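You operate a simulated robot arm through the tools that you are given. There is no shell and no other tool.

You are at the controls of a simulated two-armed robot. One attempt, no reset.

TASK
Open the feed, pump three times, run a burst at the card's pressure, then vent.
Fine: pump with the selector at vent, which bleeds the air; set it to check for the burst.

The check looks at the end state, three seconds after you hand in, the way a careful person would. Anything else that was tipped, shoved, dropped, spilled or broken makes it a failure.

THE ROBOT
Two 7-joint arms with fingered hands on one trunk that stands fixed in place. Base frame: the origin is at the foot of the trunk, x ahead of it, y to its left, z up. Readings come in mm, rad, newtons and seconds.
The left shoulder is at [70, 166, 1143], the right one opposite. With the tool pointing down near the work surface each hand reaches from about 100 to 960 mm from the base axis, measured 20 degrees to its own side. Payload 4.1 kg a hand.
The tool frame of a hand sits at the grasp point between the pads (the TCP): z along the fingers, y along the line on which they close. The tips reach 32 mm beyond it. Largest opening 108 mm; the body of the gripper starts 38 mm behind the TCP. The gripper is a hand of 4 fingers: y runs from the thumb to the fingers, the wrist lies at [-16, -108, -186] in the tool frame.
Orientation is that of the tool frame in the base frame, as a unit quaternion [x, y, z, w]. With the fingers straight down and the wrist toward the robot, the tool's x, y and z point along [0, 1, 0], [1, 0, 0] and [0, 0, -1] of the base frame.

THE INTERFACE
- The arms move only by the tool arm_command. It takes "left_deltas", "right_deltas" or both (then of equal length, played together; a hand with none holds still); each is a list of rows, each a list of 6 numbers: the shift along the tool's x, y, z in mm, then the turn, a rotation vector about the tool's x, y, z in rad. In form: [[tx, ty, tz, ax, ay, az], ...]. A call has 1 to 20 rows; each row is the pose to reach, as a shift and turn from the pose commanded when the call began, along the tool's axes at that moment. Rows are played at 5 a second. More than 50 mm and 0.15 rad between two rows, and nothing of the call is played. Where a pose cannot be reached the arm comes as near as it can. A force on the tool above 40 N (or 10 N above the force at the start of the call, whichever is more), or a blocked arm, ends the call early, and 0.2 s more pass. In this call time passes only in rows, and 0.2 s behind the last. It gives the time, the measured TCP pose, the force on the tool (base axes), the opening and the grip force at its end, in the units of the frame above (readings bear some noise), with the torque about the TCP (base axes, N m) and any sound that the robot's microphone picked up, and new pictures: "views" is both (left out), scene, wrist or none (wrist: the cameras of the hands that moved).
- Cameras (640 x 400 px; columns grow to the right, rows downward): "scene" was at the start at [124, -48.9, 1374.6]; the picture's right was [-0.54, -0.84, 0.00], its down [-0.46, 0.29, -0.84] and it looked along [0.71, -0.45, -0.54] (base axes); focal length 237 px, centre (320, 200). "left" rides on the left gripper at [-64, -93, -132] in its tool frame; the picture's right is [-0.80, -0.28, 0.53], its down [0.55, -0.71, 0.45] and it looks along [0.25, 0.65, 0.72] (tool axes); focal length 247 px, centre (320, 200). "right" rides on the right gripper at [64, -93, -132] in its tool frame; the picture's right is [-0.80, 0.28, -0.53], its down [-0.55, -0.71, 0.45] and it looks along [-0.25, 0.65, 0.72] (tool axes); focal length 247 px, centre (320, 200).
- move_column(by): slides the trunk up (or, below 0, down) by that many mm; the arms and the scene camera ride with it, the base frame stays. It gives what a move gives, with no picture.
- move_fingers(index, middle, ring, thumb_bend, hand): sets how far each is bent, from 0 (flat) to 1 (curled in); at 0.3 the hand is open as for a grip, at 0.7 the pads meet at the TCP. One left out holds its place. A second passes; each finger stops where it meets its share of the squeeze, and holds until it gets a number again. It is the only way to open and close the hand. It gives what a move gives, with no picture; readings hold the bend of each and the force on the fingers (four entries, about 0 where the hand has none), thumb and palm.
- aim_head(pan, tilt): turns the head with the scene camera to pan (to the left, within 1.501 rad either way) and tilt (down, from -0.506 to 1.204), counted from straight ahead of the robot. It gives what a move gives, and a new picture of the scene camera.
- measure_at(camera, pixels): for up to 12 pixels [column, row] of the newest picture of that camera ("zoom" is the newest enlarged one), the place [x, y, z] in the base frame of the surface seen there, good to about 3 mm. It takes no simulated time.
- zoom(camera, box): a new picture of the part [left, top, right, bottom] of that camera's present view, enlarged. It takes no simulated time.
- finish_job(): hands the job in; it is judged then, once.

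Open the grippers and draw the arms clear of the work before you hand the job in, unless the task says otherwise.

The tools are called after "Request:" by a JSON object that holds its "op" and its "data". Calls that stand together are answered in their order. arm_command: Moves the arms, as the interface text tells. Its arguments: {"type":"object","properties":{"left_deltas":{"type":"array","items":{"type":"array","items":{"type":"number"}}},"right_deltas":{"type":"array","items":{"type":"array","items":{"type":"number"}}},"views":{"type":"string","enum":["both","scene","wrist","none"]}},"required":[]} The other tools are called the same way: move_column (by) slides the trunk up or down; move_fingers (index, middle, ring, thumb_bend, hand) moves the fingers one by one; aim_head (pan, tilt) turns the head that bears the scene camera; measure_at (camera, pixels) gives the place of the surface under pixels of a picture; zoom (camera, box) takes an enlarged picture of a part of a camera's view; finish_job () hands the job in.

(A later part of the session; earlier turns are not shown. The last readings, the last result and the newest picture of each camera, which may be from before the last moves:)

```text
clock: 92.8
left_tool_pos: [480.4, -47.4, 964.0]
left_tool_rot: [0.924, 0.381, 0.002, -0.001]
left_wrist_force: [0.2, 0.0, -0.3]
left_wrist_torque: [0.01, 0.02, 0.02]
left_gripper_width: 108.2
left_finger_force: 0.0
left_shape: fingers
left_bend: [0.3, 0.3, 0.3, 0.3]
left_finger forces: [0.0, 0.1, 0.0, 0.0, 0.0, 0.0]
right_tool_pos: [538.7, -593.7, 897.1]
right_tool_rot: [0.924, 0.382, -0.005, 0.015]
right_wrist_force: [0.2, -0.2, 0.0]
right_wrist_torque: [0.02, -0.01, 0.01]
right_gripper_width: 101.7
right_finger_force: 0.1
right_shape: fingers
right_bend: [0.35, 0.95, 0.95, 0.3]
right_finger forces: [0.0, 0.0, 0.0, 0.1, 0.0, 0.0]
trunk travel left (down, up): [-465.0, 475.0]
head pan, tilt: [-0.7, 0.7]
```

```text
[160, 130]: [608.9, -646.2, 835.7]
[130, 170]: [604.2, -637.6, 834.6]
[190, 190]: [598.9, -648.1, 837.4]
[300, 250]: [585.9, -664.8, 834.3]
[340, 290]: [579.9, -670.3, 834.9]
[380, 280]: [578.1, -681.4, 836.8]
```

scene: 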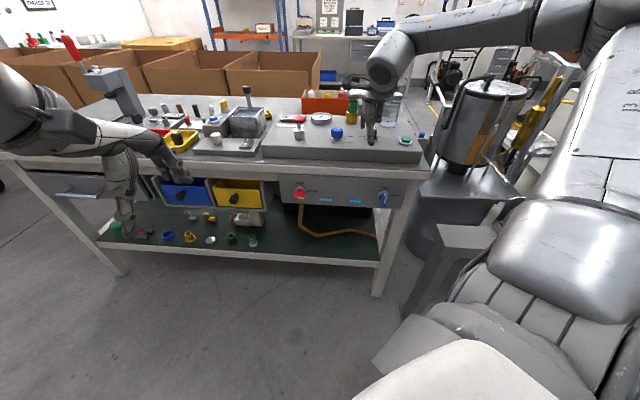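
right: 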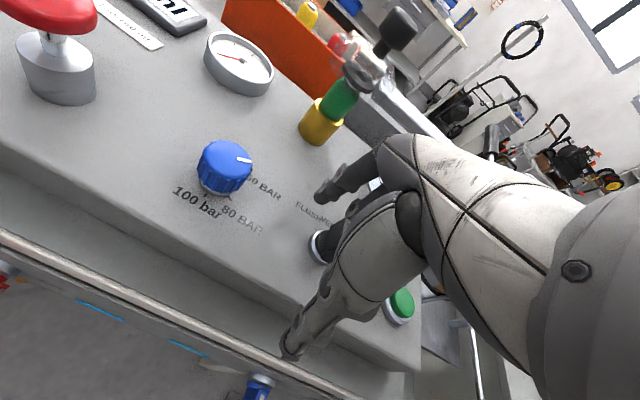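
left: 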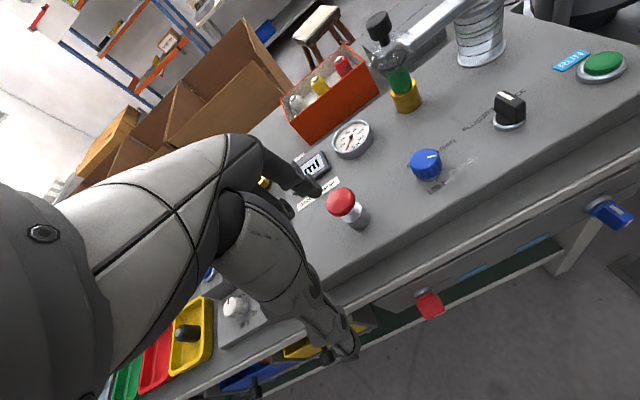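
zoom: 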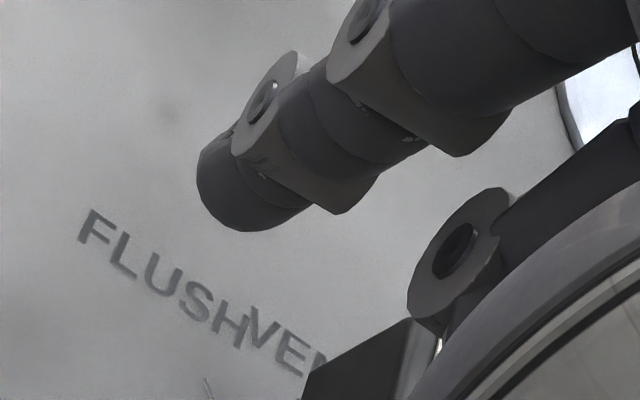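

Index tip is ~19 mm left of the lever and slightly too far back; the curled fingers stay 24+ mm above it. I'll pull back 10 mm, go down 10 mm, then start pushing right along the lever's arc.

Request:
{"op": "arm_command", "data": {"right_deltas": [[-6, -5, 5, 0, 0, 0], [-12, -10, 10, 0, 0, 0], [-16, -10, 10, 0, 0, 0], [-20, -9, 10, 0, 0, 0], [-24, -7, 10, 0, 0, 0]], "views": "wrist"}}

Request:
{"op": "zoom", "data": {"camera": "scene", "box": [340, 100, 420, 150]}}

Request:
{"op": "zoom", "data": {"camera": "right", "box": [260, 150, 388, 250]}}

```text
clock: 94.0
left_tool_pos: [481.3, -47.6, 965.6]
left_tool_rot: [0.924, 0.382, 0.002, -0.001]
left_wrist_force: [0.2, 0.6, 1.9]
left_wrist_torque: [0.01, -0.01, -0.01]
left_gripper_width: 108.5
left_finger_force: 0.1
left_shape: fingers
left_bend: [0.3, 0.3, 0.3, 0.3]
left_finger forces: [0.0, 0.0, 0.1, 0.1, 0.0, 0.0]
right_tool_pos: [516.9, -604.4, 888.6]
right_tool_rot: [0.923, 0.384, -0.006, 0.015]
right_wrist_force: [1.0, 2.6, 0.5]
right_wrist_torque: [0.03, -0.03, 0.17]
right_gripper_width: 101.2
right_finger_force: 0.8
right_shape: fingers
right_bend: [0.36, 0.95, 0.95, 0.3]
right_finger forces: [3.0, 0.0, 0.1, 0.1, 0.0, 0.1]
trunk travel left (down, up): [-465.0, 475.0]
head pan, tilt: [-0.7, 0.7]
```

right: 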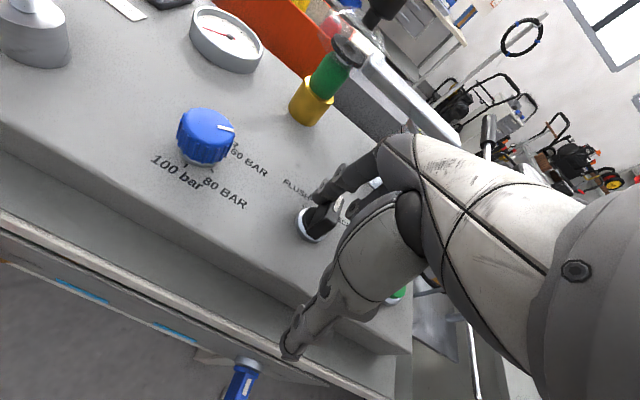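

```text
8.00 times, centred on (380, 125) of scene
```

zoom: 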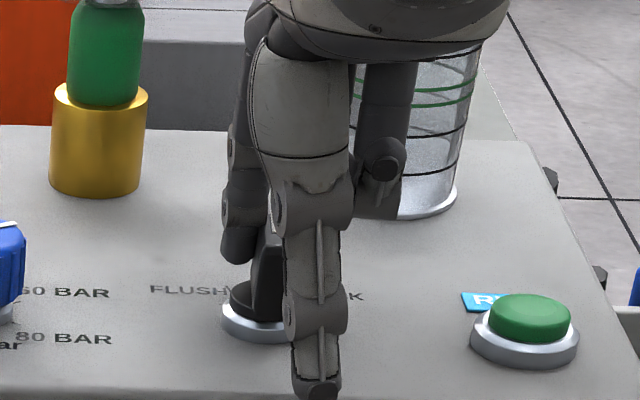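

```text
4.00 times, centred on (324, 200) of right
```

zoom: 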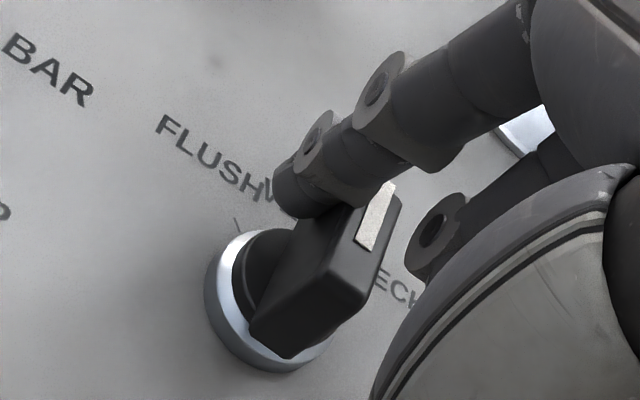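

The fingertip is in contact (3 N) at the lever's far left side. I'll continue pushing along the arc in small steps.

Request:
{"op": "arm_command", "data": {"right_deltas": [[-3, 1, 0, 0, 0, 0], [-6, 2, 0, 0, 0, 0], [-8, 2.7, 0, 0, 0, 0]], "views": "wrist"}}

Request:
{"op": "zoom", "data": {"camera": "right", "box": [260, 150, 388, 250]}}

Request:
{"op": "zoom", "data": {"camera": "scene", "box": [340, 100, 420, 150]}}

```text
clock: 94.8
left_tool_pos: [479.0, -48.1, 964.7]
left_tool_rot: [0.924, 0.381, 0.002, 0.0]
left_wrist_force: [-0.2, -0.1, 0.9]
left_wrist_torque: [0.01, 0.0, 0.01]
left_gripper_width: 108.3
left_finger_force: 0.0
left_shape: fingers
left_bend: [0.3, 0.3, 0.3, 0.3]
left_finger forces: [0.0, 0.0, 0.1, 0.0, 0.0, 0.0]
right_tool_pos: [512.5, -613.6, 888.0]
right_tool_rot: [0.924, 0.382, -0.007, 0.015]
right_wrist_force: [1.8, 1.1, 0.8]
right_wrist_torque: [0.03, -0.09, 0.1]
right_gripper_width: 102.8
right_finger_force: 1.4
right_shape: fingers
right_bend: [0.35, 0.95, 0.95, 0.3]
right_finger forces: [2.1, 0.0, 0.1, 0.0, 0.0, 0.1]
trunk travel left (down, up): [-465.0, 475.0]
head pan, tilt: [-0.7, 0.7]
```

right: 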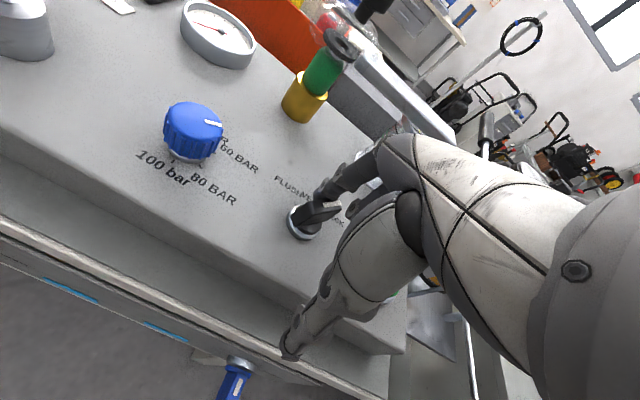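

```text
4.00 times, centred on (324, 200) of right
```

zoom: 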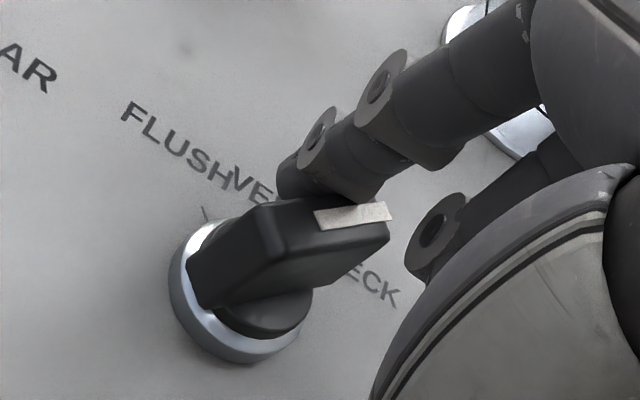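

```text
8.00 times, centred on (380, 125) of scene
```

zoom: 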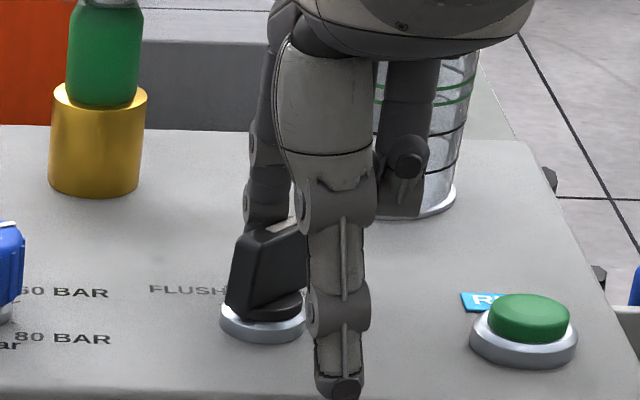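

The lever now points to about 45° — toward CHECK. I'll back the finger off to the left and lift to verify.

Request:
{"op": "arm_command", "data": {"right_deltas": [[6, 0, 0, 0, 0, 0], [14, 0, -10, 0, 0, 0], [20, 0, -50, 0, 0, 0], [30, -10, -90, 0, 0, 0]], "views": "wrist"}}

Request:
{"op": "zoom", "data": {"camera": "right", "box": [230, 190, 358, 290]}}

Request:
{"op": "zoom", "data": {"camera": "scene", "box": [330, 100, 420, 155]}}

```text
clock: 95.8
left_tool_pos: [480.6, -47.3, 966.5]
left_tool_rot: [0.924, 0.382, 0.002, 0.0]
left_wrist_force: [0.1, -1.2, -0.3]
left_wrist_torque: [-0.04, -0.03, 0.0]
left_gripper_width: 108.1
left_finger_force: 0.1
left_shape: fingers
left_bend: [0.3, 0.3, 0.3, 0.3]
left_finger forces: [0.0, 0.0, 0.1, 0.0, 0.1, 0.0]
right_tool_pos: [526.9, -582.3, 978.3]
right_tool_rot: [0.924, 0.382, -0.006, 0.016]
right_wrist_force: [-0.6, 0.2, -0.2]
right_wrist_torque: [-0.03, 0.01, 0.0]
right_gripper_width: 102.3
right_finger_force: 0.1
right_shape: fingers
right_bend: [0.35, 0.95, 0.95, 0.3]
right_finger forces: [0.1, 0.0, 0.0, 0.0, 0.0, 0.0]
trunk travel left (down, up): [-465.0, 475.0]
head pan, tilt: [-0.7, 0.7]
```

right: 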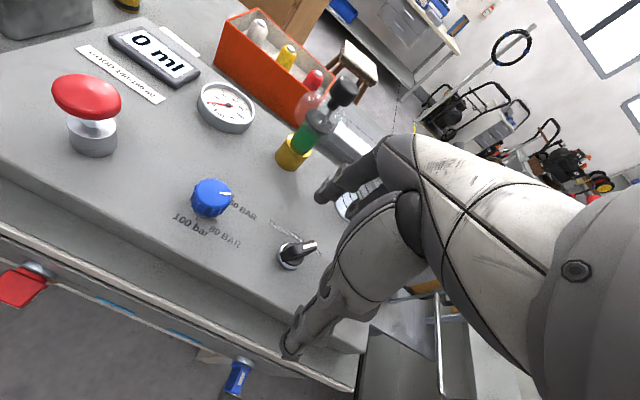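

```text
4.00 times, centred on (294, 240) of right
```

zoom: 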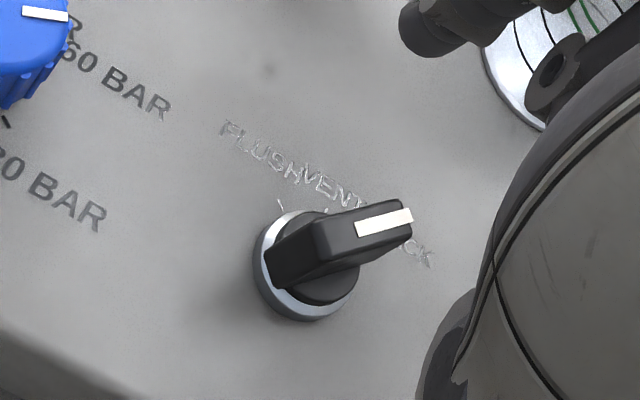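

```text
7.11 times, centred on (375, 128) of scene
```

zoom: 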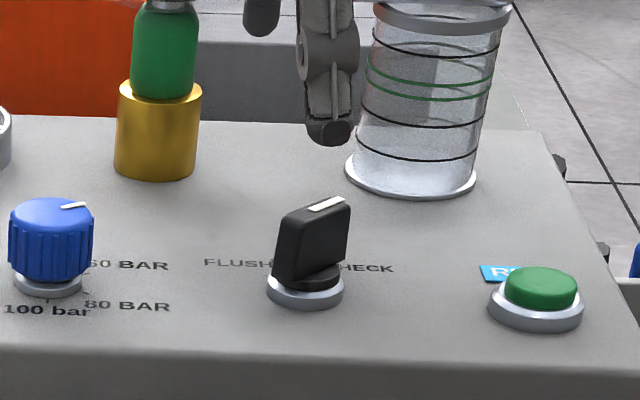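

The selector points at CHECK. Now the RUN button: I'll measure its cap in the scene view at zoom (540,283).

Request:
{"op": "measure_at", "data": {"camera": "zoom", "pixels": [[540, 275], [540, 285], [520, 280], [565, 285], [540, 270], [545, 305], [535, 320]]}}

Request:
{"op": "zoom", "data": {"camera": "right", "box": [170, 60, 290, 135]}}

```text
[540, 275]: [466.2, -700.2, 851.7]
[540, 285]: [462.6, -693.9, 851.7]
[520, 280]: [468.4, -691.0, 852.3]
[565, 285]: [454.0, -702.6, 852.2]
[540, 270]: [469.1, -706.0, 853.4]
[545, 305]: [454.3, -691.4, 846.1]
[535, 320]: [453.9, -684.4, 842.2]
```

```text
5.33 times, centred on (230, 98) of right
```

zoom: 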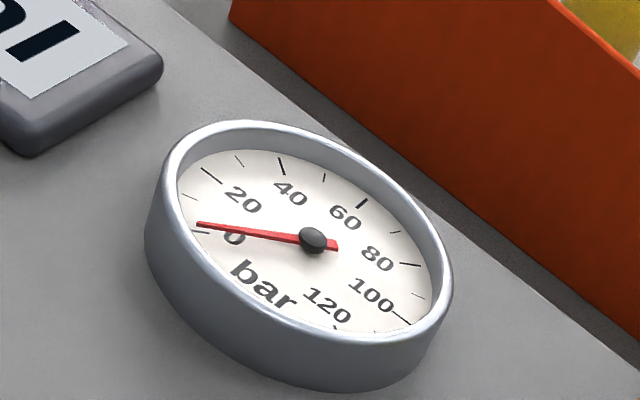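

Button cap centre is about (462,-698), top z 852. I'll bunch the thumb, index and middle tips, keep the ring finger curled, and move above the button.

Request:
{"op": "move_fingers", "data": {"hand": "right", "index": 0.7, "middle": 0.7, "ring": 0.95, "thumb_bend": 0.7}}

Request:
{"op": "arm_command", "data": {"right_deltas": [[-32, 9, 0, 0, 0, 0], [-64, 18, 0, 0, 0, 0], [-96, 27, 0, 0, 0, 0], [-128, 36, 10, 0, 0, 0], [-128, 36, 40, 0, 0, 0], [-128, 36, 68, 0, 0, 0]], "views": "both"}}

Request:
{"op": "zoom", "data": {"camera": "scene", "box": [360, 90, 440, 150]}}

Request:
{"op": "zoom", "data": {"camera": "right", "box": [260, 180, 388, 280]}}

```text
clock: 96.8
left_tool_pos: [481.2, -47.6, 965.1]
left_tool_rot: [0.925, 0.381, 0.002, 0.0]
left_wrist_force: [0.1, -0.4, -0.8]
left_wrist_torque: [-0.02, -0.02, 0.01]
left_gripper_width: 108.3
left_finger_force: 0.0
left_shape: fingers
left_bend: [0.3, 0.3, 0.3, 0.3]
left_finger forces: [0.0, 0.0, 0.1, 0.0, 0.1, 0.0]
right_tool_pos: [524.8, -583.2, 977.5]
right_tool_rot: [0.924, 0.383, -0.006, 0.015]
right_wrist_force: [0.1, 0.6, 0.1]
right_wrist_torque: [0.0, -0.03, -0.02]
right_gripper_width: 3.7
right_finger_force: 0.1
right_shape: fingers
right_bend: [0.7, 0.7, 0.95, 0.7]
right_finger forces: [0.1, 0.0, 0.0, 0.0, 0.0, 0.0]
trunk travel left (down, up): [-465.0, 475.0]
head pan, tilt: [-0.7, 0.7]
```

```text
clock: 98.2
left_tool_pos: [480.8, -48.4, 965.9]
left_tool_rot: [0.924, 0.381, 0.002, -0.001]
left_wrist_force: [0.4, -0.1, 0.3]
left_wrist_torque: [0.01, -0.02, -0.01]
left_gripper_width: 108.3
left_finger_force: 0.0
left_shape: fingers
left_bend: [0.3, 0.3, 0.3, 0.3]
left_finger forces: [0.1, 0.0, 0.1, 0.1, 0.1, 0.0]
right_tool_pos: [460.1, -702.2, 911.5]
right_tool_rot: [0.924, 0.382, -0.006, 0.014]
right_wrist_force: [0.1, -0.7, -1.2]
right_wrist_torque: [0.02, 0.01, -0.02]
right_gripper_width: 3.4
right_finger_force: 0.1
right_shape: fingers
right_bend: [0.7, 0.7, 0.95, 0.7]
right_finger forces: [0.1, 0.1, 0.0, 0.0, 0.1, 0.0]
trunk travel left (down, up): [-465.0, 475.0]
head pan, tilt: [-0.7, 0.7]
```

scene: 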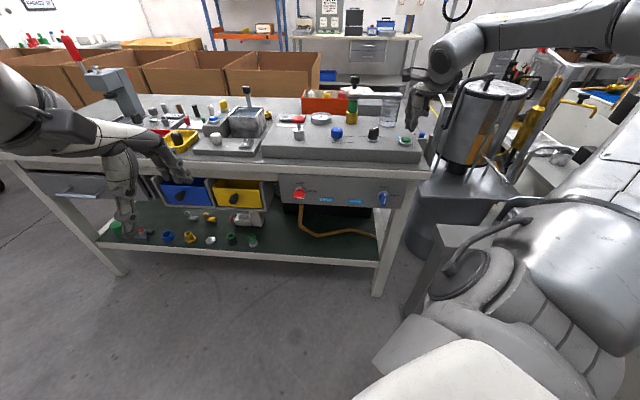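
right: 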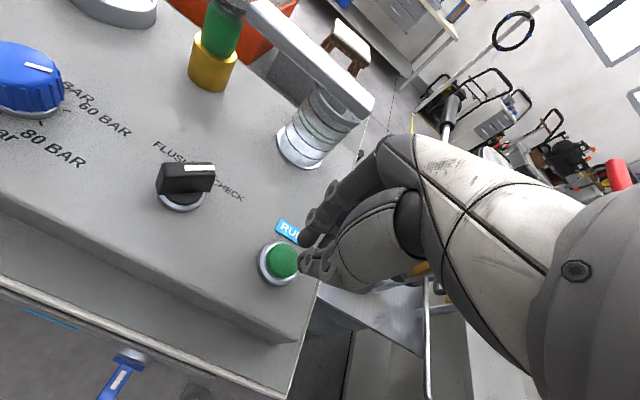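

```text
6.67 times, centred on (400, 120) of scene
```

zoom: 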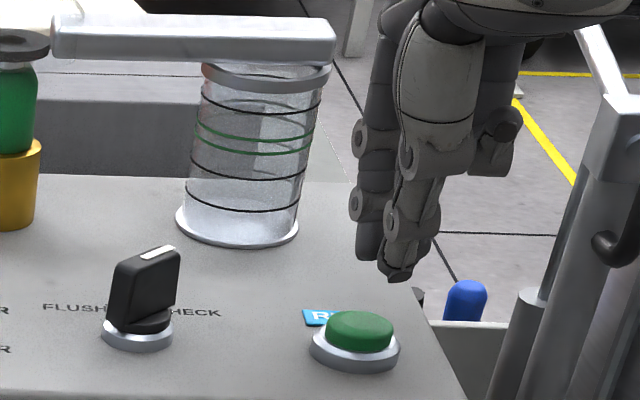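

```text
4.00 times, centred on (324, 230) of right
```

zoom: 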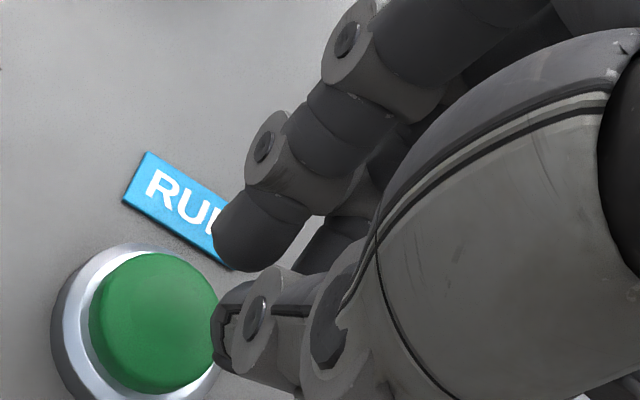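

Fingertips are ~25 mm above and near the button. I'll double-check the button centre from the wrist camera before pressing.

Request:
{"op": "measure_at", "data": {"camera": "zoom", "pixels": [[155, 320], [100, 320], [205, 310], [155, 265], [155, 380], [260, 240], [235, 340]]}}

```text
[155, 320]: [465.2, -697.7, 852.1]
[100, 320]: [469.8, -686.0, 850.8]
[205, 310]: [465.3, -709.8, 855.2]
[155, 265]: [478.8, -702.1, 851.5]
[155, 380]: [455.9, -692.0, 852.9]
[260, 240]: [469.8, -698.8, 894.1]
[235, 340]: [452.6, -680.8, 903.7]
```

Button centre confirmed near (465,-698). I'll centre over it and press gently in small steps.

Request:
{"op": "arm_command", "data": {"right_deltas": [[3, 0, 5, 0, 0, 0], [6.4, 0.5, 15, 0, 0, 0], [6.4, 0.5, 22, 0, 0, 0], [6.4, 0.5, 26, 0, 0, 0], [6.4, 0.5, 29, 0, 0, 0], [6.4, 0.5, 32, 0, 0, 0]], "views": "both"}}

Request:
{"op": "zoom", "data": {"camera": "scene", "box": [270, 90, 420, 160]}}

```text
clock: 99.6
left_tool_pos: [479.2, -47.3, 965.3]
left_tool_rot: [0.925, 0.381, 0.003, -0.001]
left_wrist_force: [1.1, -0.5, 0.0]
left_wrist_torque: [-0.01, 0.02, 0.01]
left_gripper_width: 108.4
left_finger_force: 0.1
left_shape: fingers
left_bend: [0.3, 0.3, 0.3, 0.3]
left_finger forces: [0.0, 0.0, 0.0, 0.0, 0.1, 0.1]
right_tool_pos: [466.8, -697.8, 881.9]
right_tool_rot: [0.924, 0.382, -0.005, 0.015]
right_wrist_force: [-1.7, -0.7, 5.3]
right_wrist_torque: [0.07, 0.08, -0.01]
right_gripper_width: 2.7
right_finger_force: 2.8
right_shape: fingers
right_bend: [0.7, 0.7, 0.95, 0.7]
right_finger forces: [0.0, 0.0, 0.0, 0.0, 5.4, 0.0]
trunk travel left (down, up): [-465.0, 475.0]
head pan, tilt: [-0.7, 0.7]
heard: click
```

scene: 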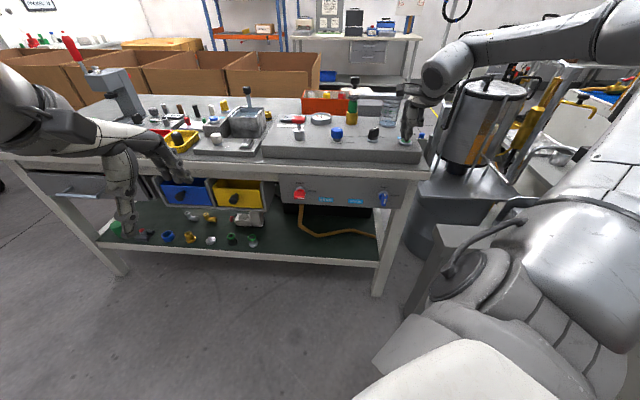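
right: 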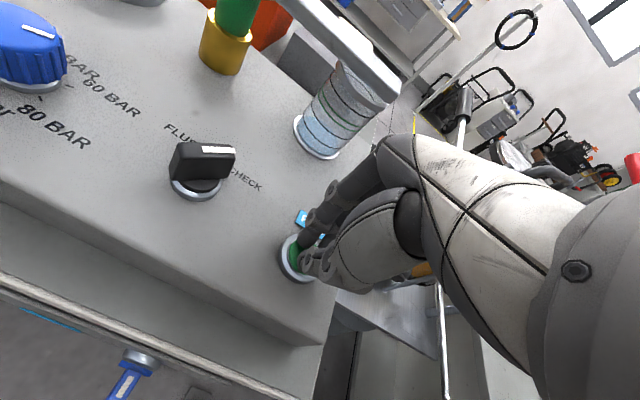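

```text
4.27 times, centred on (345, 125) of scene
```

zoom: 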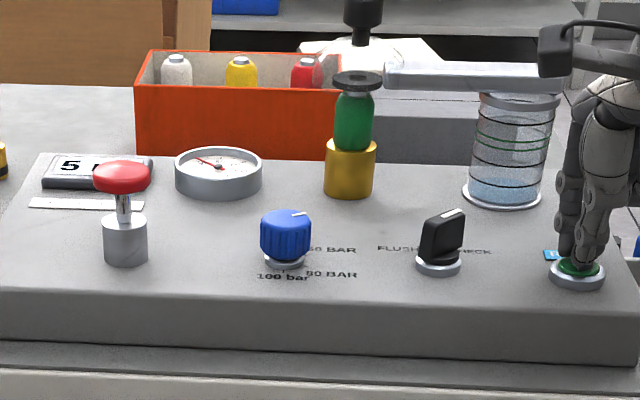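

Click heard and the burst is running: the display shows a "5…" reading and the beaker is filling. I'll zoom on the gauge and the display before letting more time pass.

Request:
{"op": "zoom", "data": {"camera": "scene", "box": [275, 105, 339, 145]}}

Request:
{"op": "zoom", "data": {"camera": "scene", "box": [340, 80, 420, 160]}}

```text
10.00 times, centred on (307, 125) of scene
```

zoom: 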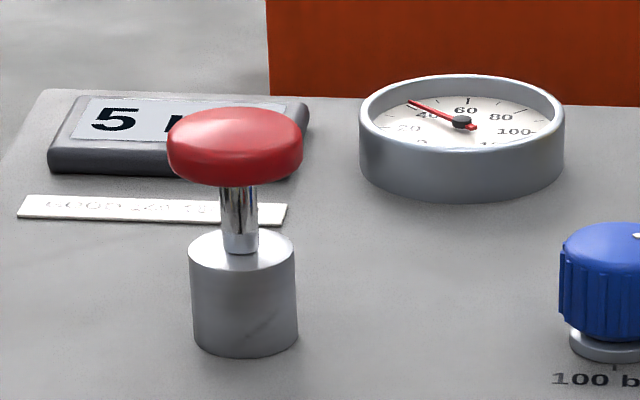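

```text
5.00 times, centred on (380, 120) of scene
```

zoom: 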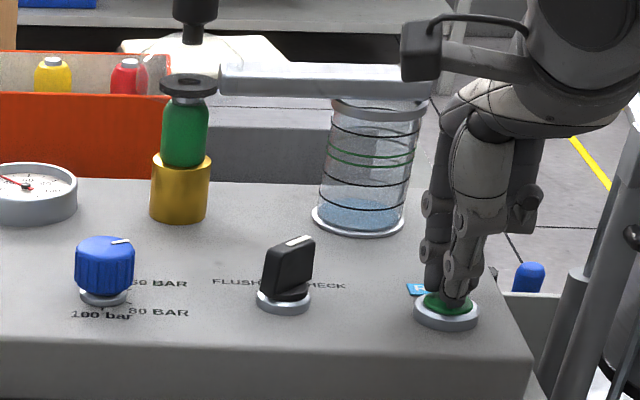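

The display reads 5 ml with the gauge rising through ~35 bar. I'll hold still on the button for one short step and watch the rate.

Request:
{"op": "arm_command", "data": {"right_deltas": [[0, 0, 0, 0, 0, 0]], "views": "none"}}

Request:
{"op": "zoom", "data": {"camera": "scene", "box": [275, 105, 339, 145]}}

```text
clock: 100.0
left_tool_pos: [481.3, -48.1, 965.6]
left_tool_rot: [0.925, 0.38, 0.002, 0.0]
left_wrist_force: [0.3, 0.8, 0.4]
left_wrist_torque: [-0.04, -0.01, -0.01]
left_gripper_width: 108.1
left_finger_force: 0.0
left_shape: fingers
left_bend: [0.3, 0.3, 0.3, 0.3]
left_finger forces: [0.0, 0.1, 0.1, 0.0, 0.1, 0.0]
right_tool_pos: [465.8, -698.0, 880.6]
right_tool_rot: [0.924, 0.383, -0.006, 0.016]
right_wrist_force: [-1.1, 0.3, 7.5]
right_wrist_torque: [0.05, 0.06, 0.01]
right_gripper_width: 2.9
right_finger_force: 3.9
right_shape: fingers
right_bend: [0.7, 0.7, 0.95, 0.7]
right_finger forces: [0.0, 0.1, 0.0, 0.1, 6.7, 0.0]
trunk travel left (down, up): [-465.0, 475.0]
head pan, tilt: [-0.7, 0.7]
```

```text
10.00 times, centred on (307, 125) of scene
```

zoom: 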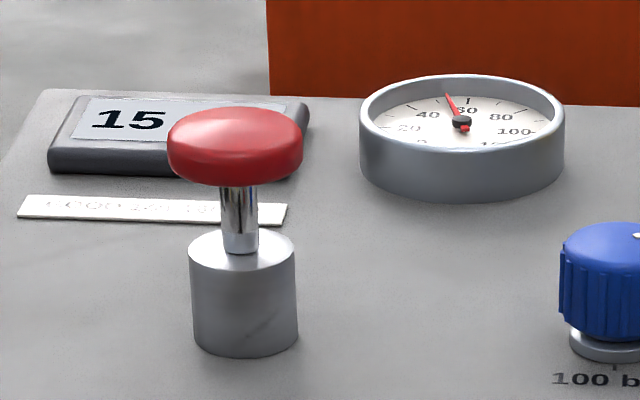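

Now 15 ml and the gauge is near 50 bar, still climbing. I'll keep holding for about 1.2 s.

Request:
{"op": "arm_command", "data": {"right_deltas": [[0, 0, 0, 0, 0, 0], [0, 0, 0, 0, 0, 0], [0, 0, 0, 0, 0, 0], [0, 0, 0, 0, 0, 0], [0, 0, 0, 0, 0, 0]], "views": "none"}}

Request:
{"op": "zoom", "data": {"camera": "scene", "box": [275, 105, 339, 145]}}

```text
clock: 101.2
left_tool_pos: [480.7, -47.0, 966.1]
left_tool_rot: [0.924, 0.381, 0.004, -0.001]
left_wrist_force: [-0.2, -0.4, 0.7]
left_wrist_torque: [-0.03, 0.01, 0.0]
left_gripper_width: 108.4
left_finger_force: 0.0
left_shape: fingers
left_bend: [0.3, 0.3, 0.3, 0.3]
left_finger forces: [0.0, 0.1, 0.1, 0.0, 0.1, 0.0]
right_tool_pos: [465.9, -698.8, 881.7]
right_tool_rot: [0.924, 0.383, -0.006, 0.016]
right_wrist_force: [-1.1, -1.0, 7.2]
right_wrist_torque: [0.04, 0.12, 0.01]
right_gripper_width: 2.8
right_finger_force: 3.8
right_shape: fingers
right_bend: [0.7, 0.7, 0.95, 0.7]
right_finger forces: [0.1, 0.1, 0.0, 0.1, 7.4, 0.0]
trunk travel left (down, up): [-465.0, 475.0]
head pan, tilt: [-0.7, 0.7]
```

```text
10.00 times, centred on (307, 125) of scene
```

zoom: 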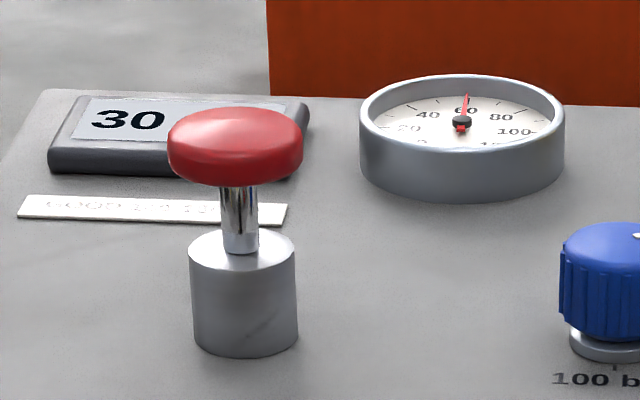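

Gauge sits at 60 bar and the display shows 30 ml, rising ~12–13 ml/s. I'll hold for another ~4 s.

Request:
{"op": "arm_command", "data": {"right_deltas": [[0, 0, 0, 0, 0, 0], [0, 0, 0, 0, 0, 0], [0, 0, 0, 0, 0, 0], [0, 0, 0, 0, 0, 0], [0, 0, 0, 0, 0, 0], [0, 0, 0, 0, 0, 0], [0, 0, 0, 0, 0, 0], [0, 0, 0, 0, 0, 0], [0, 0, 0, 0, 0, 0], [0, 0, 0, 0, 0, 0], [0, 0, 0, 0, 0, 0], [0, 0, 0, 0, 0, 0], [0, 0, 0, 0, 0, 0], [0, 0, 0, 0, 0, 0], [0, 0, 0, 0, 0, 0], [0, 0, 0, 0, 0, 0], [0, 0, 0, 0, 0, 0], [0, 0, 0, 0, 0, 0], [0, 0, 0, 0, 0, 0]], "views": "none"}}

Request:
{"op": "zoom", "data": {"camera": "scene", "box": [275, 105, 339, 145]}}

Request:
{"op": "zoom", "data": {"camera": "scene", "box": [340, 80, 420, 160]}}

```text
clock: 105.2
left_tool_pos: [480.0, -46.0, 966.2]
left_tool_rot: [0.924, 0.382, 0.003, 0.0]
left_wrist_force: [0.5, 0.7, 0.2]
left_wrist_torque: [0.0, 0.01, 0.0]
left_gripper_width: 108.5
left_finger_force: 0.1
left_shape: fingers
left_bend: [0.3, 0.3, 0.3, 0.3]
left_finger forces: [0.0, 0.0, 0.0, 0.0, 0.1, 0.0]
right_tool_pos: [466.6, -697.9, 880.8]
right_tool_rot: [0.924, 0.382, -0.005, 0.016]
right_wrist_force: [-1.2, 0.0, 7.6]
right_wrist_torque: [0.07, 0.08, 0.04]
right_gripper_width: 2.9
right_finger_force: 3.8
right_shape: fingers
right_bend: [0.7, 0.7, 0.95, 0.7]
right_finger forces: [0.0, 0.0, 0.1, 0.0, 7.6, 0.0]
trunk travel left (down, up): [-465.0, 475.0]
head pan, tilt: [-0.7, 0.7]
```

```text
10.00 times, centred on (307, 125) of scene
```

zoom: 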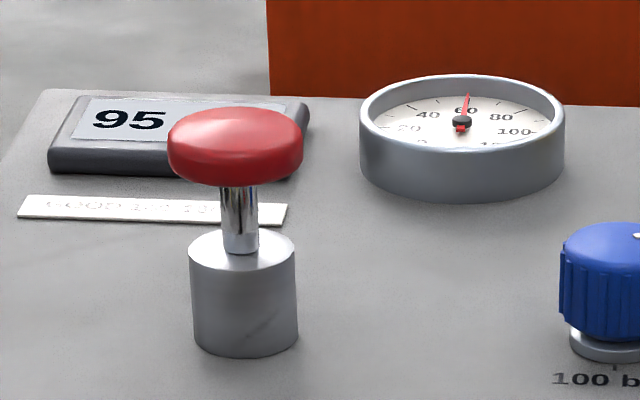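

```text
5.00 times, centred on (380, 120) of scene
```

zoom: 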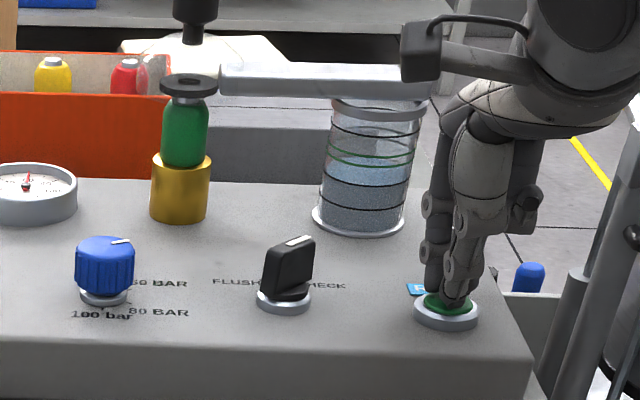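

95 ml at 60 bar, now ~16 ml/s; the GOOD band is 140–160. I'll hold ~2.4 s more and check again.

Request:
{"op": "arm_command", "data": {"right_deltas": [[0, 0, 0, 0, 0, 0], [0, 0, 0, 0, 0, 0], [0, 0, 0, 0, 0, 0], [0, 0, 0, 0, 0, 0], [0, 0, 0, 0, 0, 0], [0, 0, 0, 0, 0, 0], [0, 0, 0, 0, 0, 0], [0, 0, 0, 0, 0, 0], [0, 0, 0, 0, 0, 0], [0, 0, 0, 0, 0, 0], [0, 0, 0, 0, 0, 0]], "views": "none"}}

Request:
{"op": "zoom", "data": {"camera": "scene", "box": [275, 105, 339, 145]}}

```text
clock: 107.6
left_tool_pos: [480.0, -48.1, 965.5]
left_tool_rot: [0.925, 0.381, 0.003, 0.0]
left_wrist_force: [-0.1, 0.3, -0.2]
left_wrist_torque: [-0.03, -0.02, 0.01]
left_gripper_width: 108.2
left_finger_force: 0.0
left_shape: fingers
left_bend: [0.3, 0.3, 0.3, 0.3]
left_finger forces: [0.1, 0.0, 0.1, 0.0, 0.0, 0.0]
right_tool_pos: [466.7, -697.4, 881.1]
right_tool_rot: [0.924, 0.383, -0.006, 0.016]
right_wrist_force: [-1.6, -0.8, 7.5]
right_wrist_torque: [0.08, 0.08, 0.02]
right_gripper_width: 2.8
right_finger_force: 4.1
right_shape: fingers
right_bend: [0.7, 0.7, 0.95, 0.7]
right_finger forces: [0.0, 0.1, 0.0, 0.0, 7.6, 0.0]
trunk travel left (down, up): [-465.0, 475.0]
head pan, tilt: [-0.7, 0.7]
```

```text
10.00 times, centred on (307, 125) of scene
```

zoom: 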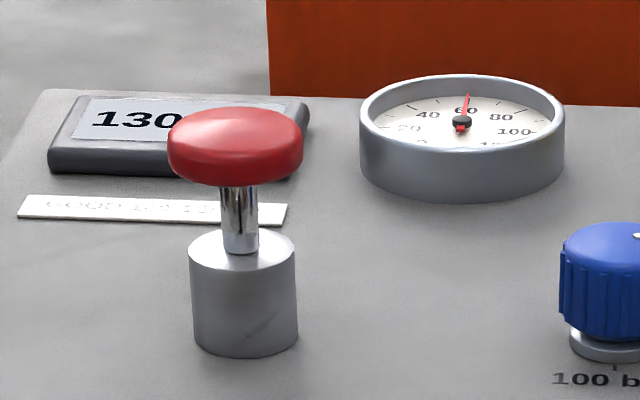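

130 ml now. I'll hold one more second and then release the button smoothly, aiming for ~150 ml whether or not the burst is timed.

Request:
{"op": "arm_command", "data": {"right_deltas": [[0, 0, 0, 0, 0, 0], [0, 0, 0, 0, 0, 0], [0, 0, 0, 0, 0, 0], [0, 0, 0, 0, 0, 0], [0, 0, 0, 0, 0, 0], [0, 0, -10, 0, 0, 0], [0, 0, -30, 0, 0, 0]], "views": "none"}}

Request:
{"op": "zoom", "data": {"camera": "scene", "box": [275, 105, 339, 145]}}

Request:
{"op": "zoom", "data": {"camera": "scene", "box": [340, 80, 420, 160]}}

```text
clock: 109.2
left_tool_pos: [480.6, -46.3, 965.9]
left_tool_rot: [0.924, 0.382, 0.002, 0.0]
left_wrist_force: [-0.5, -0.4, 0.0]
left_wrist_torque: [-0.04, 0.02, 0.02]
left_gripper_width: 108.2
left_finger_force: 0.1
left_shape: fingers
left_bend: [0.3, 0.3, 0.3, 0.3]
left_finger forces: [0.0, 0.1, 0.0, 0.0, 0.0, 0.0]
right_tool_pos: [466.1, -696.6, 911.3]
right_tool_rot: [0.924, 0.383, -0.007, 0.014]
right_wrist_force: [0.1, 0.2, -0.4]
right_wrist_torque: [-0.03, -0.01, 0.0]
right_gripper_width: 3.0
right_finger_force: 0.1
right_shape: fingers
right_bend: [0.7, 0.7, 0.95, 0.7]
right_finger forces: [0.0, 0.1, 0.0, 0.1, 0.1, 0.0]
trunk travel left (down, up): [-465.0, 475.0]
head pan, tilt: [-0.7, 0.7]
```

```text
10.00 times, centred on (307, 125) of scene
```

zoom: 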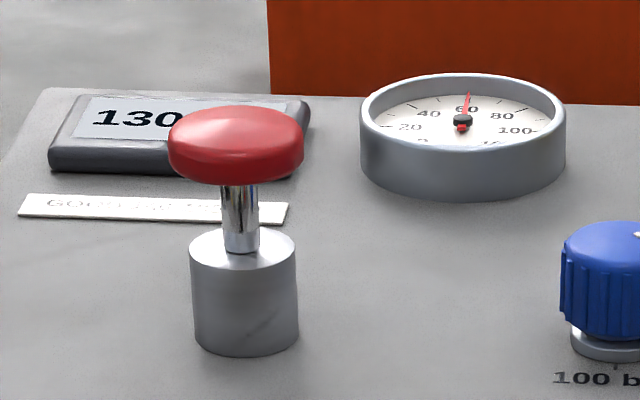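

```text
5.00 times, centred on (380, 120) of scene
```

zoom: 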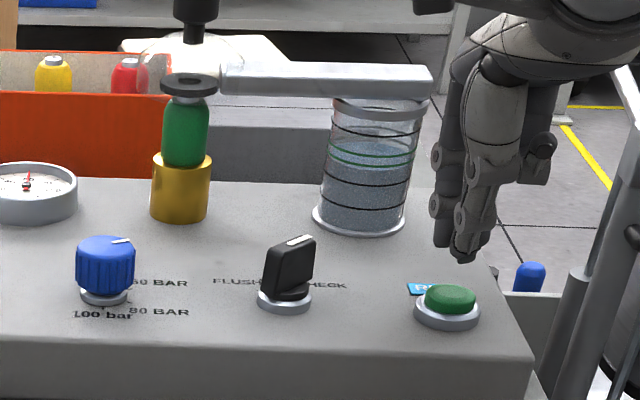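

The display stayed at 130 ml, so the burst is timed and ended by itself. I'll look closely at the beaker level and the display from both cameras.

Request:
{"op": "zoom", "data": {"camera": "scene", "box": [368, 88, 416, 128]}}

Request:
{"op": "arm_command", "data": {"right_deltas": [[0, -20, -30, 0, 0, 0], [20, -40, -60, 0, 0, 0], [50, -60, -80, 0, 0, 0]], "views": "both"}}

Request:
{"op": "zoom", "data": {"camera": "right", "box": [60, 0, 220, 100]}}

```text
10.00 times, centred on (392, 108) of scene
```

zoom: 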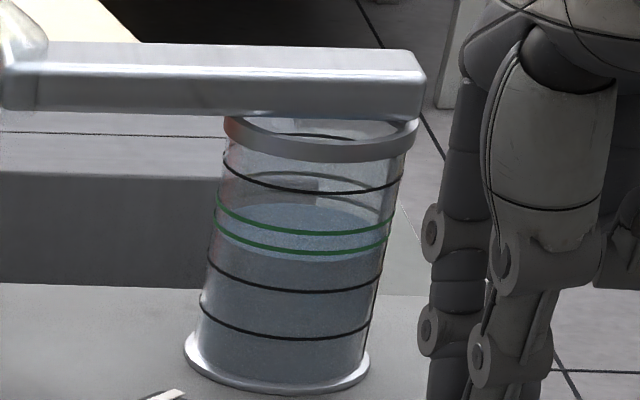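

```text
clock: 110.0
left_tool_pos: [481.3, -47.5, 964.3]
left_tool_rot: [0.925, 0.381, 0.001, -0.001]
left_wrist_force: [-0.9, -0.2, -0.1]
left_wrist_torque: [-0.04, -0.05, 0.03]
left_gripper_width: 108.1
left_finger_force: 0.0
left_shape: fingers
left_bend: [0.3, 0.3, 0.3, 0.3]
left_finger forces: [0.0, 0.1, 0.0, 0.1, 0.0, 0.0]
right_tool_pos: [459.6, -616.0, 988.6]
right_tool_rot: [0.924, 0.383, -0.006, 0.015]
right_wrist_force: [-0.3, 0.3, 0.4]
right_wrist_torque: [0.02, 0.03, -0.02]
right_gripper_width: 3.1
right_finger_force: 0.2
right_shape: fingers
right_bend: [0.7, 0.7, 0.95, 0.7]
right_finger forces: [0.1, 0.0, 0.1, 0.0, 0.0, 0.0]
trunk travel left (down, up): [-465.0, 475.0]
head pan, tilt: [-0.7, 0.7]
```

scene: 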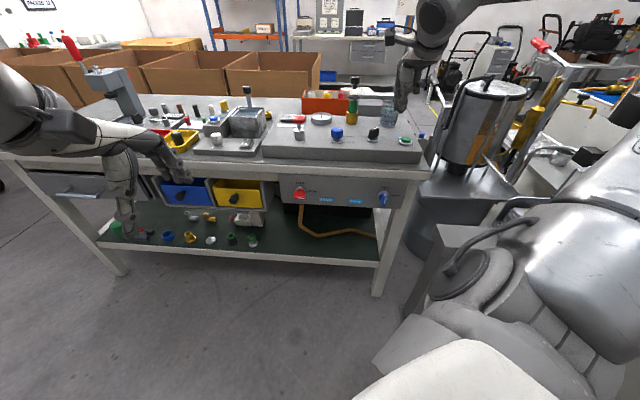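
right: 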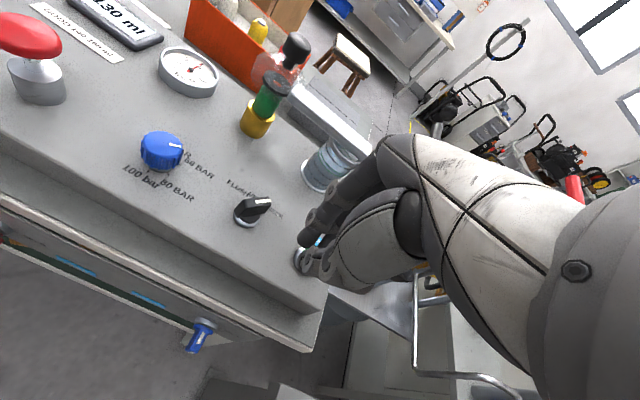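

```text
4.00 times, centred on (140, 50) of right
```

zoom: 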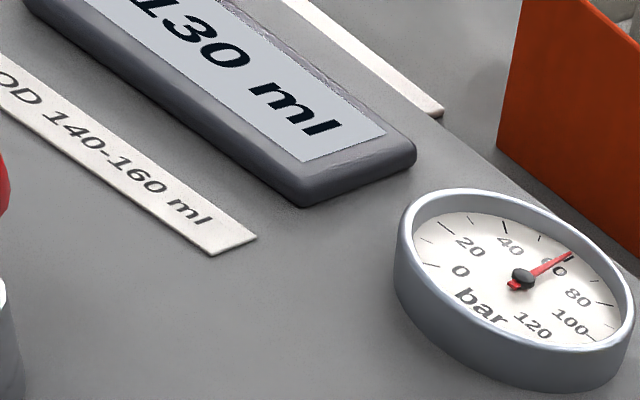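

The gauge is holding 60 bar, and the result is 130 ml for this nozzle. Before venting, I'll check the sight glass by the nozzle for any leftover air indication.

Request:
{"op": "zoom", "data": {"camera": "right", "box": [230, 20, 358, 120]}}

Request:
{"op": "zoom", "data": {"camera": "scene", "box": [330, 70, 394, 125]}}

Request:
{"op": "zoom", "data": {"camera": "right", "box": [150, 40, 230, 100]}}

```text
4.00 times, centred on (294, 70) of right
```

zoom: 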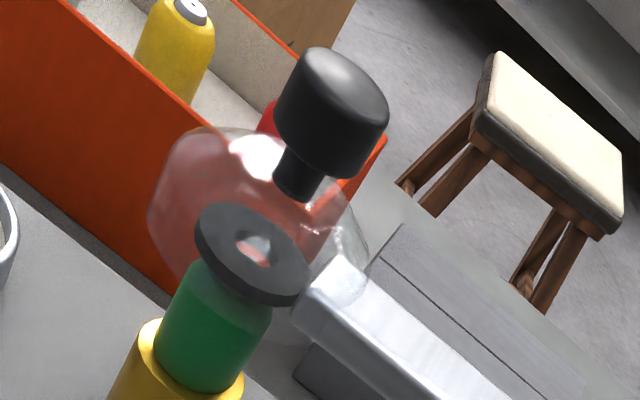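

```text
7.27 times, centred on (362, 98) of scene
```

zoom: 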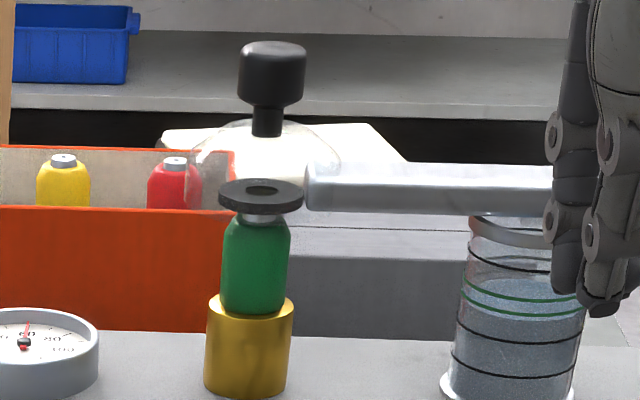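

```text
6.67 times, centred on (190, 70) of right
```

zoom: 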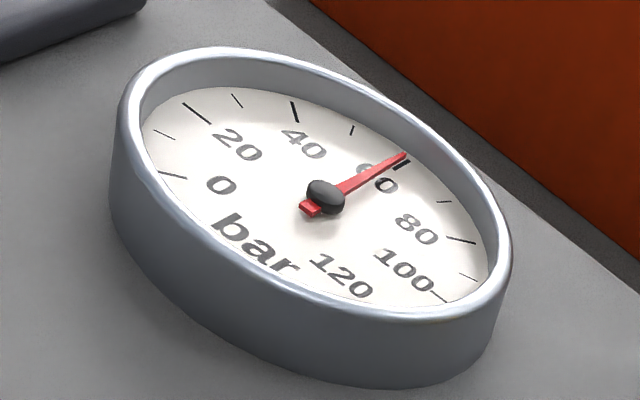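

No air indicator there; the burst is done at 60 bar. Now I vent: the index finger will push the selector's tip back from its near-right side. First I set the fingers (index out, others curled) and move to the near-right of the lever.

Request:
{"op": "move_fingers", "data": {"hand": "right", "index": 0.35, "middle": 0.95, "ring": 0.95, "thumb_bend": 0.3}}

Request:
{"op": "arm_command", "data": {"right_deltas": [[8, 4, 20, 0, 0, 0], [15, 8, 55, 0, 0, 0], [15, 8, 75, 0, 0, 0]], "views": "both"}}

Request:
{"op": "zoom", "data": {"camera": "scene", "box": [340, 100, 420, 150]}}

Request:
{"op": "zoom", "data": {"camera": "right", "box": [230, 150, 358, 250]}}

```text
clock: 111.0
left_tool_pos: [480.3, -47.9, 964.6]
left_tool_rot: [0.925, 0.381, 0.003, -0.001]
left_wrist_force: [0.1, -0.5, -0.8]
left_wrist_torque: [0.01, 0.02, 0.01]
left_gripper_width: 108.3
left_finger_force: 0.0
left_shape: fingers
left_bend: [0.3, 0.3, 0.3, 0.3]
left_finger forces: [0.1, 0.0, 0.1, 0.1, 0.0, 0.0]
right_tool_pos: [459.7, -616.5, 988.6]
right_tool_rot: [0.924, 0.383, -0.006, 0.015]
right_wrist_force: [-0.7, 0.5, 0.2]
right_wrist_torque: [-0.04, 0.01, 0.03]
right_gripper_width: 101.6
right_finger_force: 0.2
right_shape: fingers
right_bend: [0.35, 0.95, 0.95, 0.3]
right_finger forces: [0.0, 0.0, 0.0, 0.0, 0.0, 0.0]
trunk travel left (down, up): [-465.0, 475.0]
head pan, tilt: [-0.7, 0.7]
```

```text
clock: 111.8
left_tool_pos: [480.7, -46.9, 965.0]
left_tool_rot: [0.925, 0.381, 0.003, -0.001]
left_wrist_force: [0.3, 0.7, -0.3]
left_wrist_torque: [-0.02, 0.03, 0.0]
left_gripper_width: 108.2
left_finger_force: 0.1
left_shape: fingers
left_bend: [0.3, 0.3, 0.3, 0.3]
left_finger forces: [0.0, 0.1, 0.0, 0.0, 0.0, 0.0]
right_tool_pos: [476.0, -614.2, 912.0]
right_tool_rot: [0.924, 0.383, -0.006, 0.016]
right_wrist_force: [-0.4, -0.3, 0.6]
right_wrist_torque: [0.02, -0.02, 0.01]
right_gripper_width: 101.8
right_finger_force: 0.0
right_shape: fingers
right_bend: [0.35, 0.95, 0.95, 0.3]
right_finger forces: [0.1, 0.0, 0.1, 0.0, 0.0, 0.0]
trunk travel left (down, up): [-465.0, 475.0]
head pan, tilt: [-0.7, 0.7]
```

scene: 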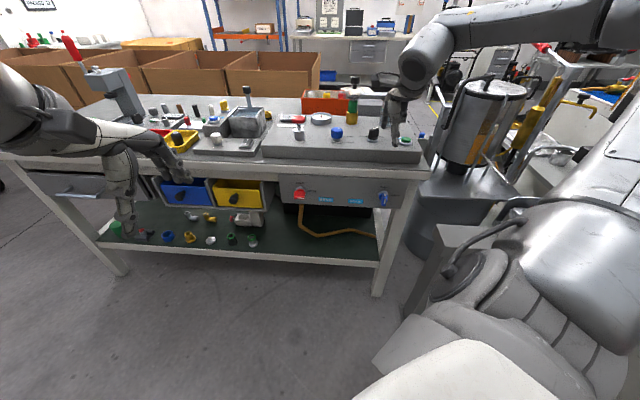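
right: 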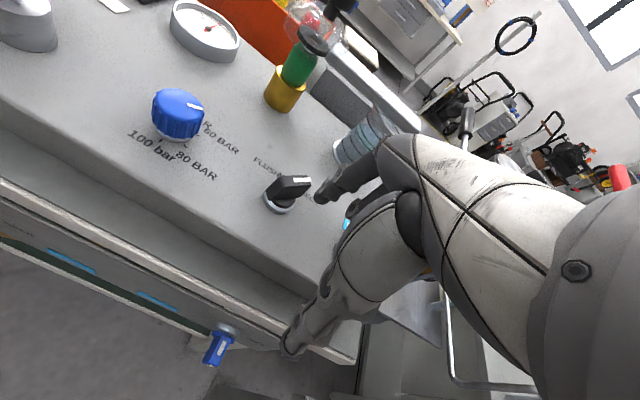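

```text
8.00 times, centred on (380, 125) of scene
```

zoom: 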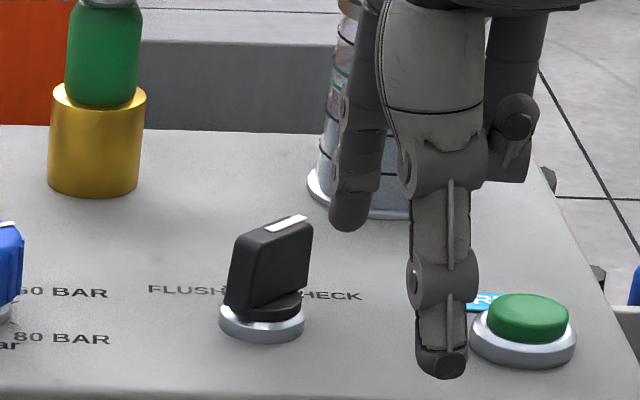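

```text
4.00 times, centred on (294, 200) of right
```

zoom: 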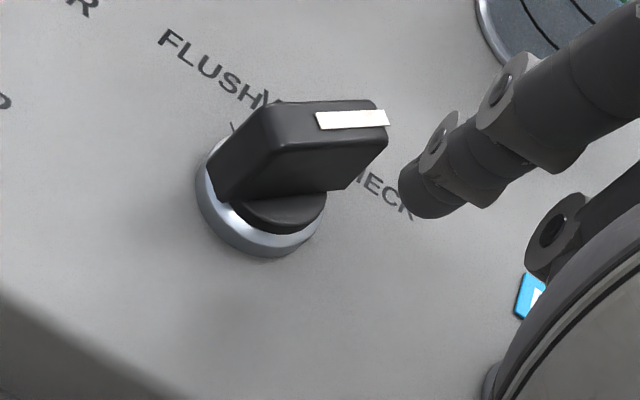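

The index tip is to the right of the lever, just above its height. I'll measure both to set the push precisely.

Request:
{"op": "measure_at", "data": {"camera": "zoom", "pixels": [[415, 195], [430, 205], [350, 120], [385, 120], [370, 150], [380, 135], [345, 185], [270, 130]]}}

Request:
{"op": "zoom", "data": {"camera": "scene", "box": [350, 105, 414, 145]}}

Request:
{"op": "measure_at", "data": {"camera": "zoom", "pixels": [[330, 205], [330, 195], [280, 195], [260, 205], [285, 230], [240, 225], [225, 215], [420, 350]]}}

```text
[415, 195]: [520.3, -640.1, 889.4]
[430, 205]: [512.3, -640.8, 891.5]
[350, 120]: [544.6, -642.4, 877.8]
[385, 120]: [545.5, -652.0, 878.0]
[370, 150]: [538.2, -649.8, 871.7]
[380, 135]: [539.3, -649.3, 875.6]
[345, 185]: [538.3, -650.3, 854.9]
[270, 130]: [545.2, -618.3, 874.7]
```

```text
10.00 times, centred on (382, 125) of scene
```

zoom: 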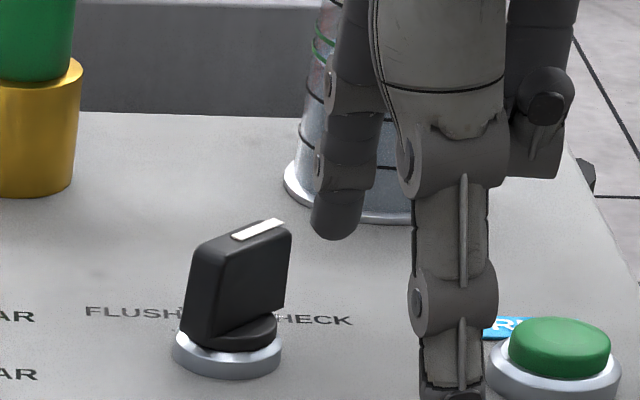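

```text
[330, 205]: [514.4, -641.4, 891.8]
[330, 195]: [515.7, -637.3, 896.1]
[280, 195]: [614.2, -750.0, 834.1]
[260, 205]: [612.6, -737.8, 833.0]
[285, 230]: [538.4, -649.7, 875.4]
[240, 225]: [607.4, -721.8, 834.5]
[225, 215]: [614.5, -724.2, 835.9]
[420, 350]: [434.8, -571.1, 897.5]
```

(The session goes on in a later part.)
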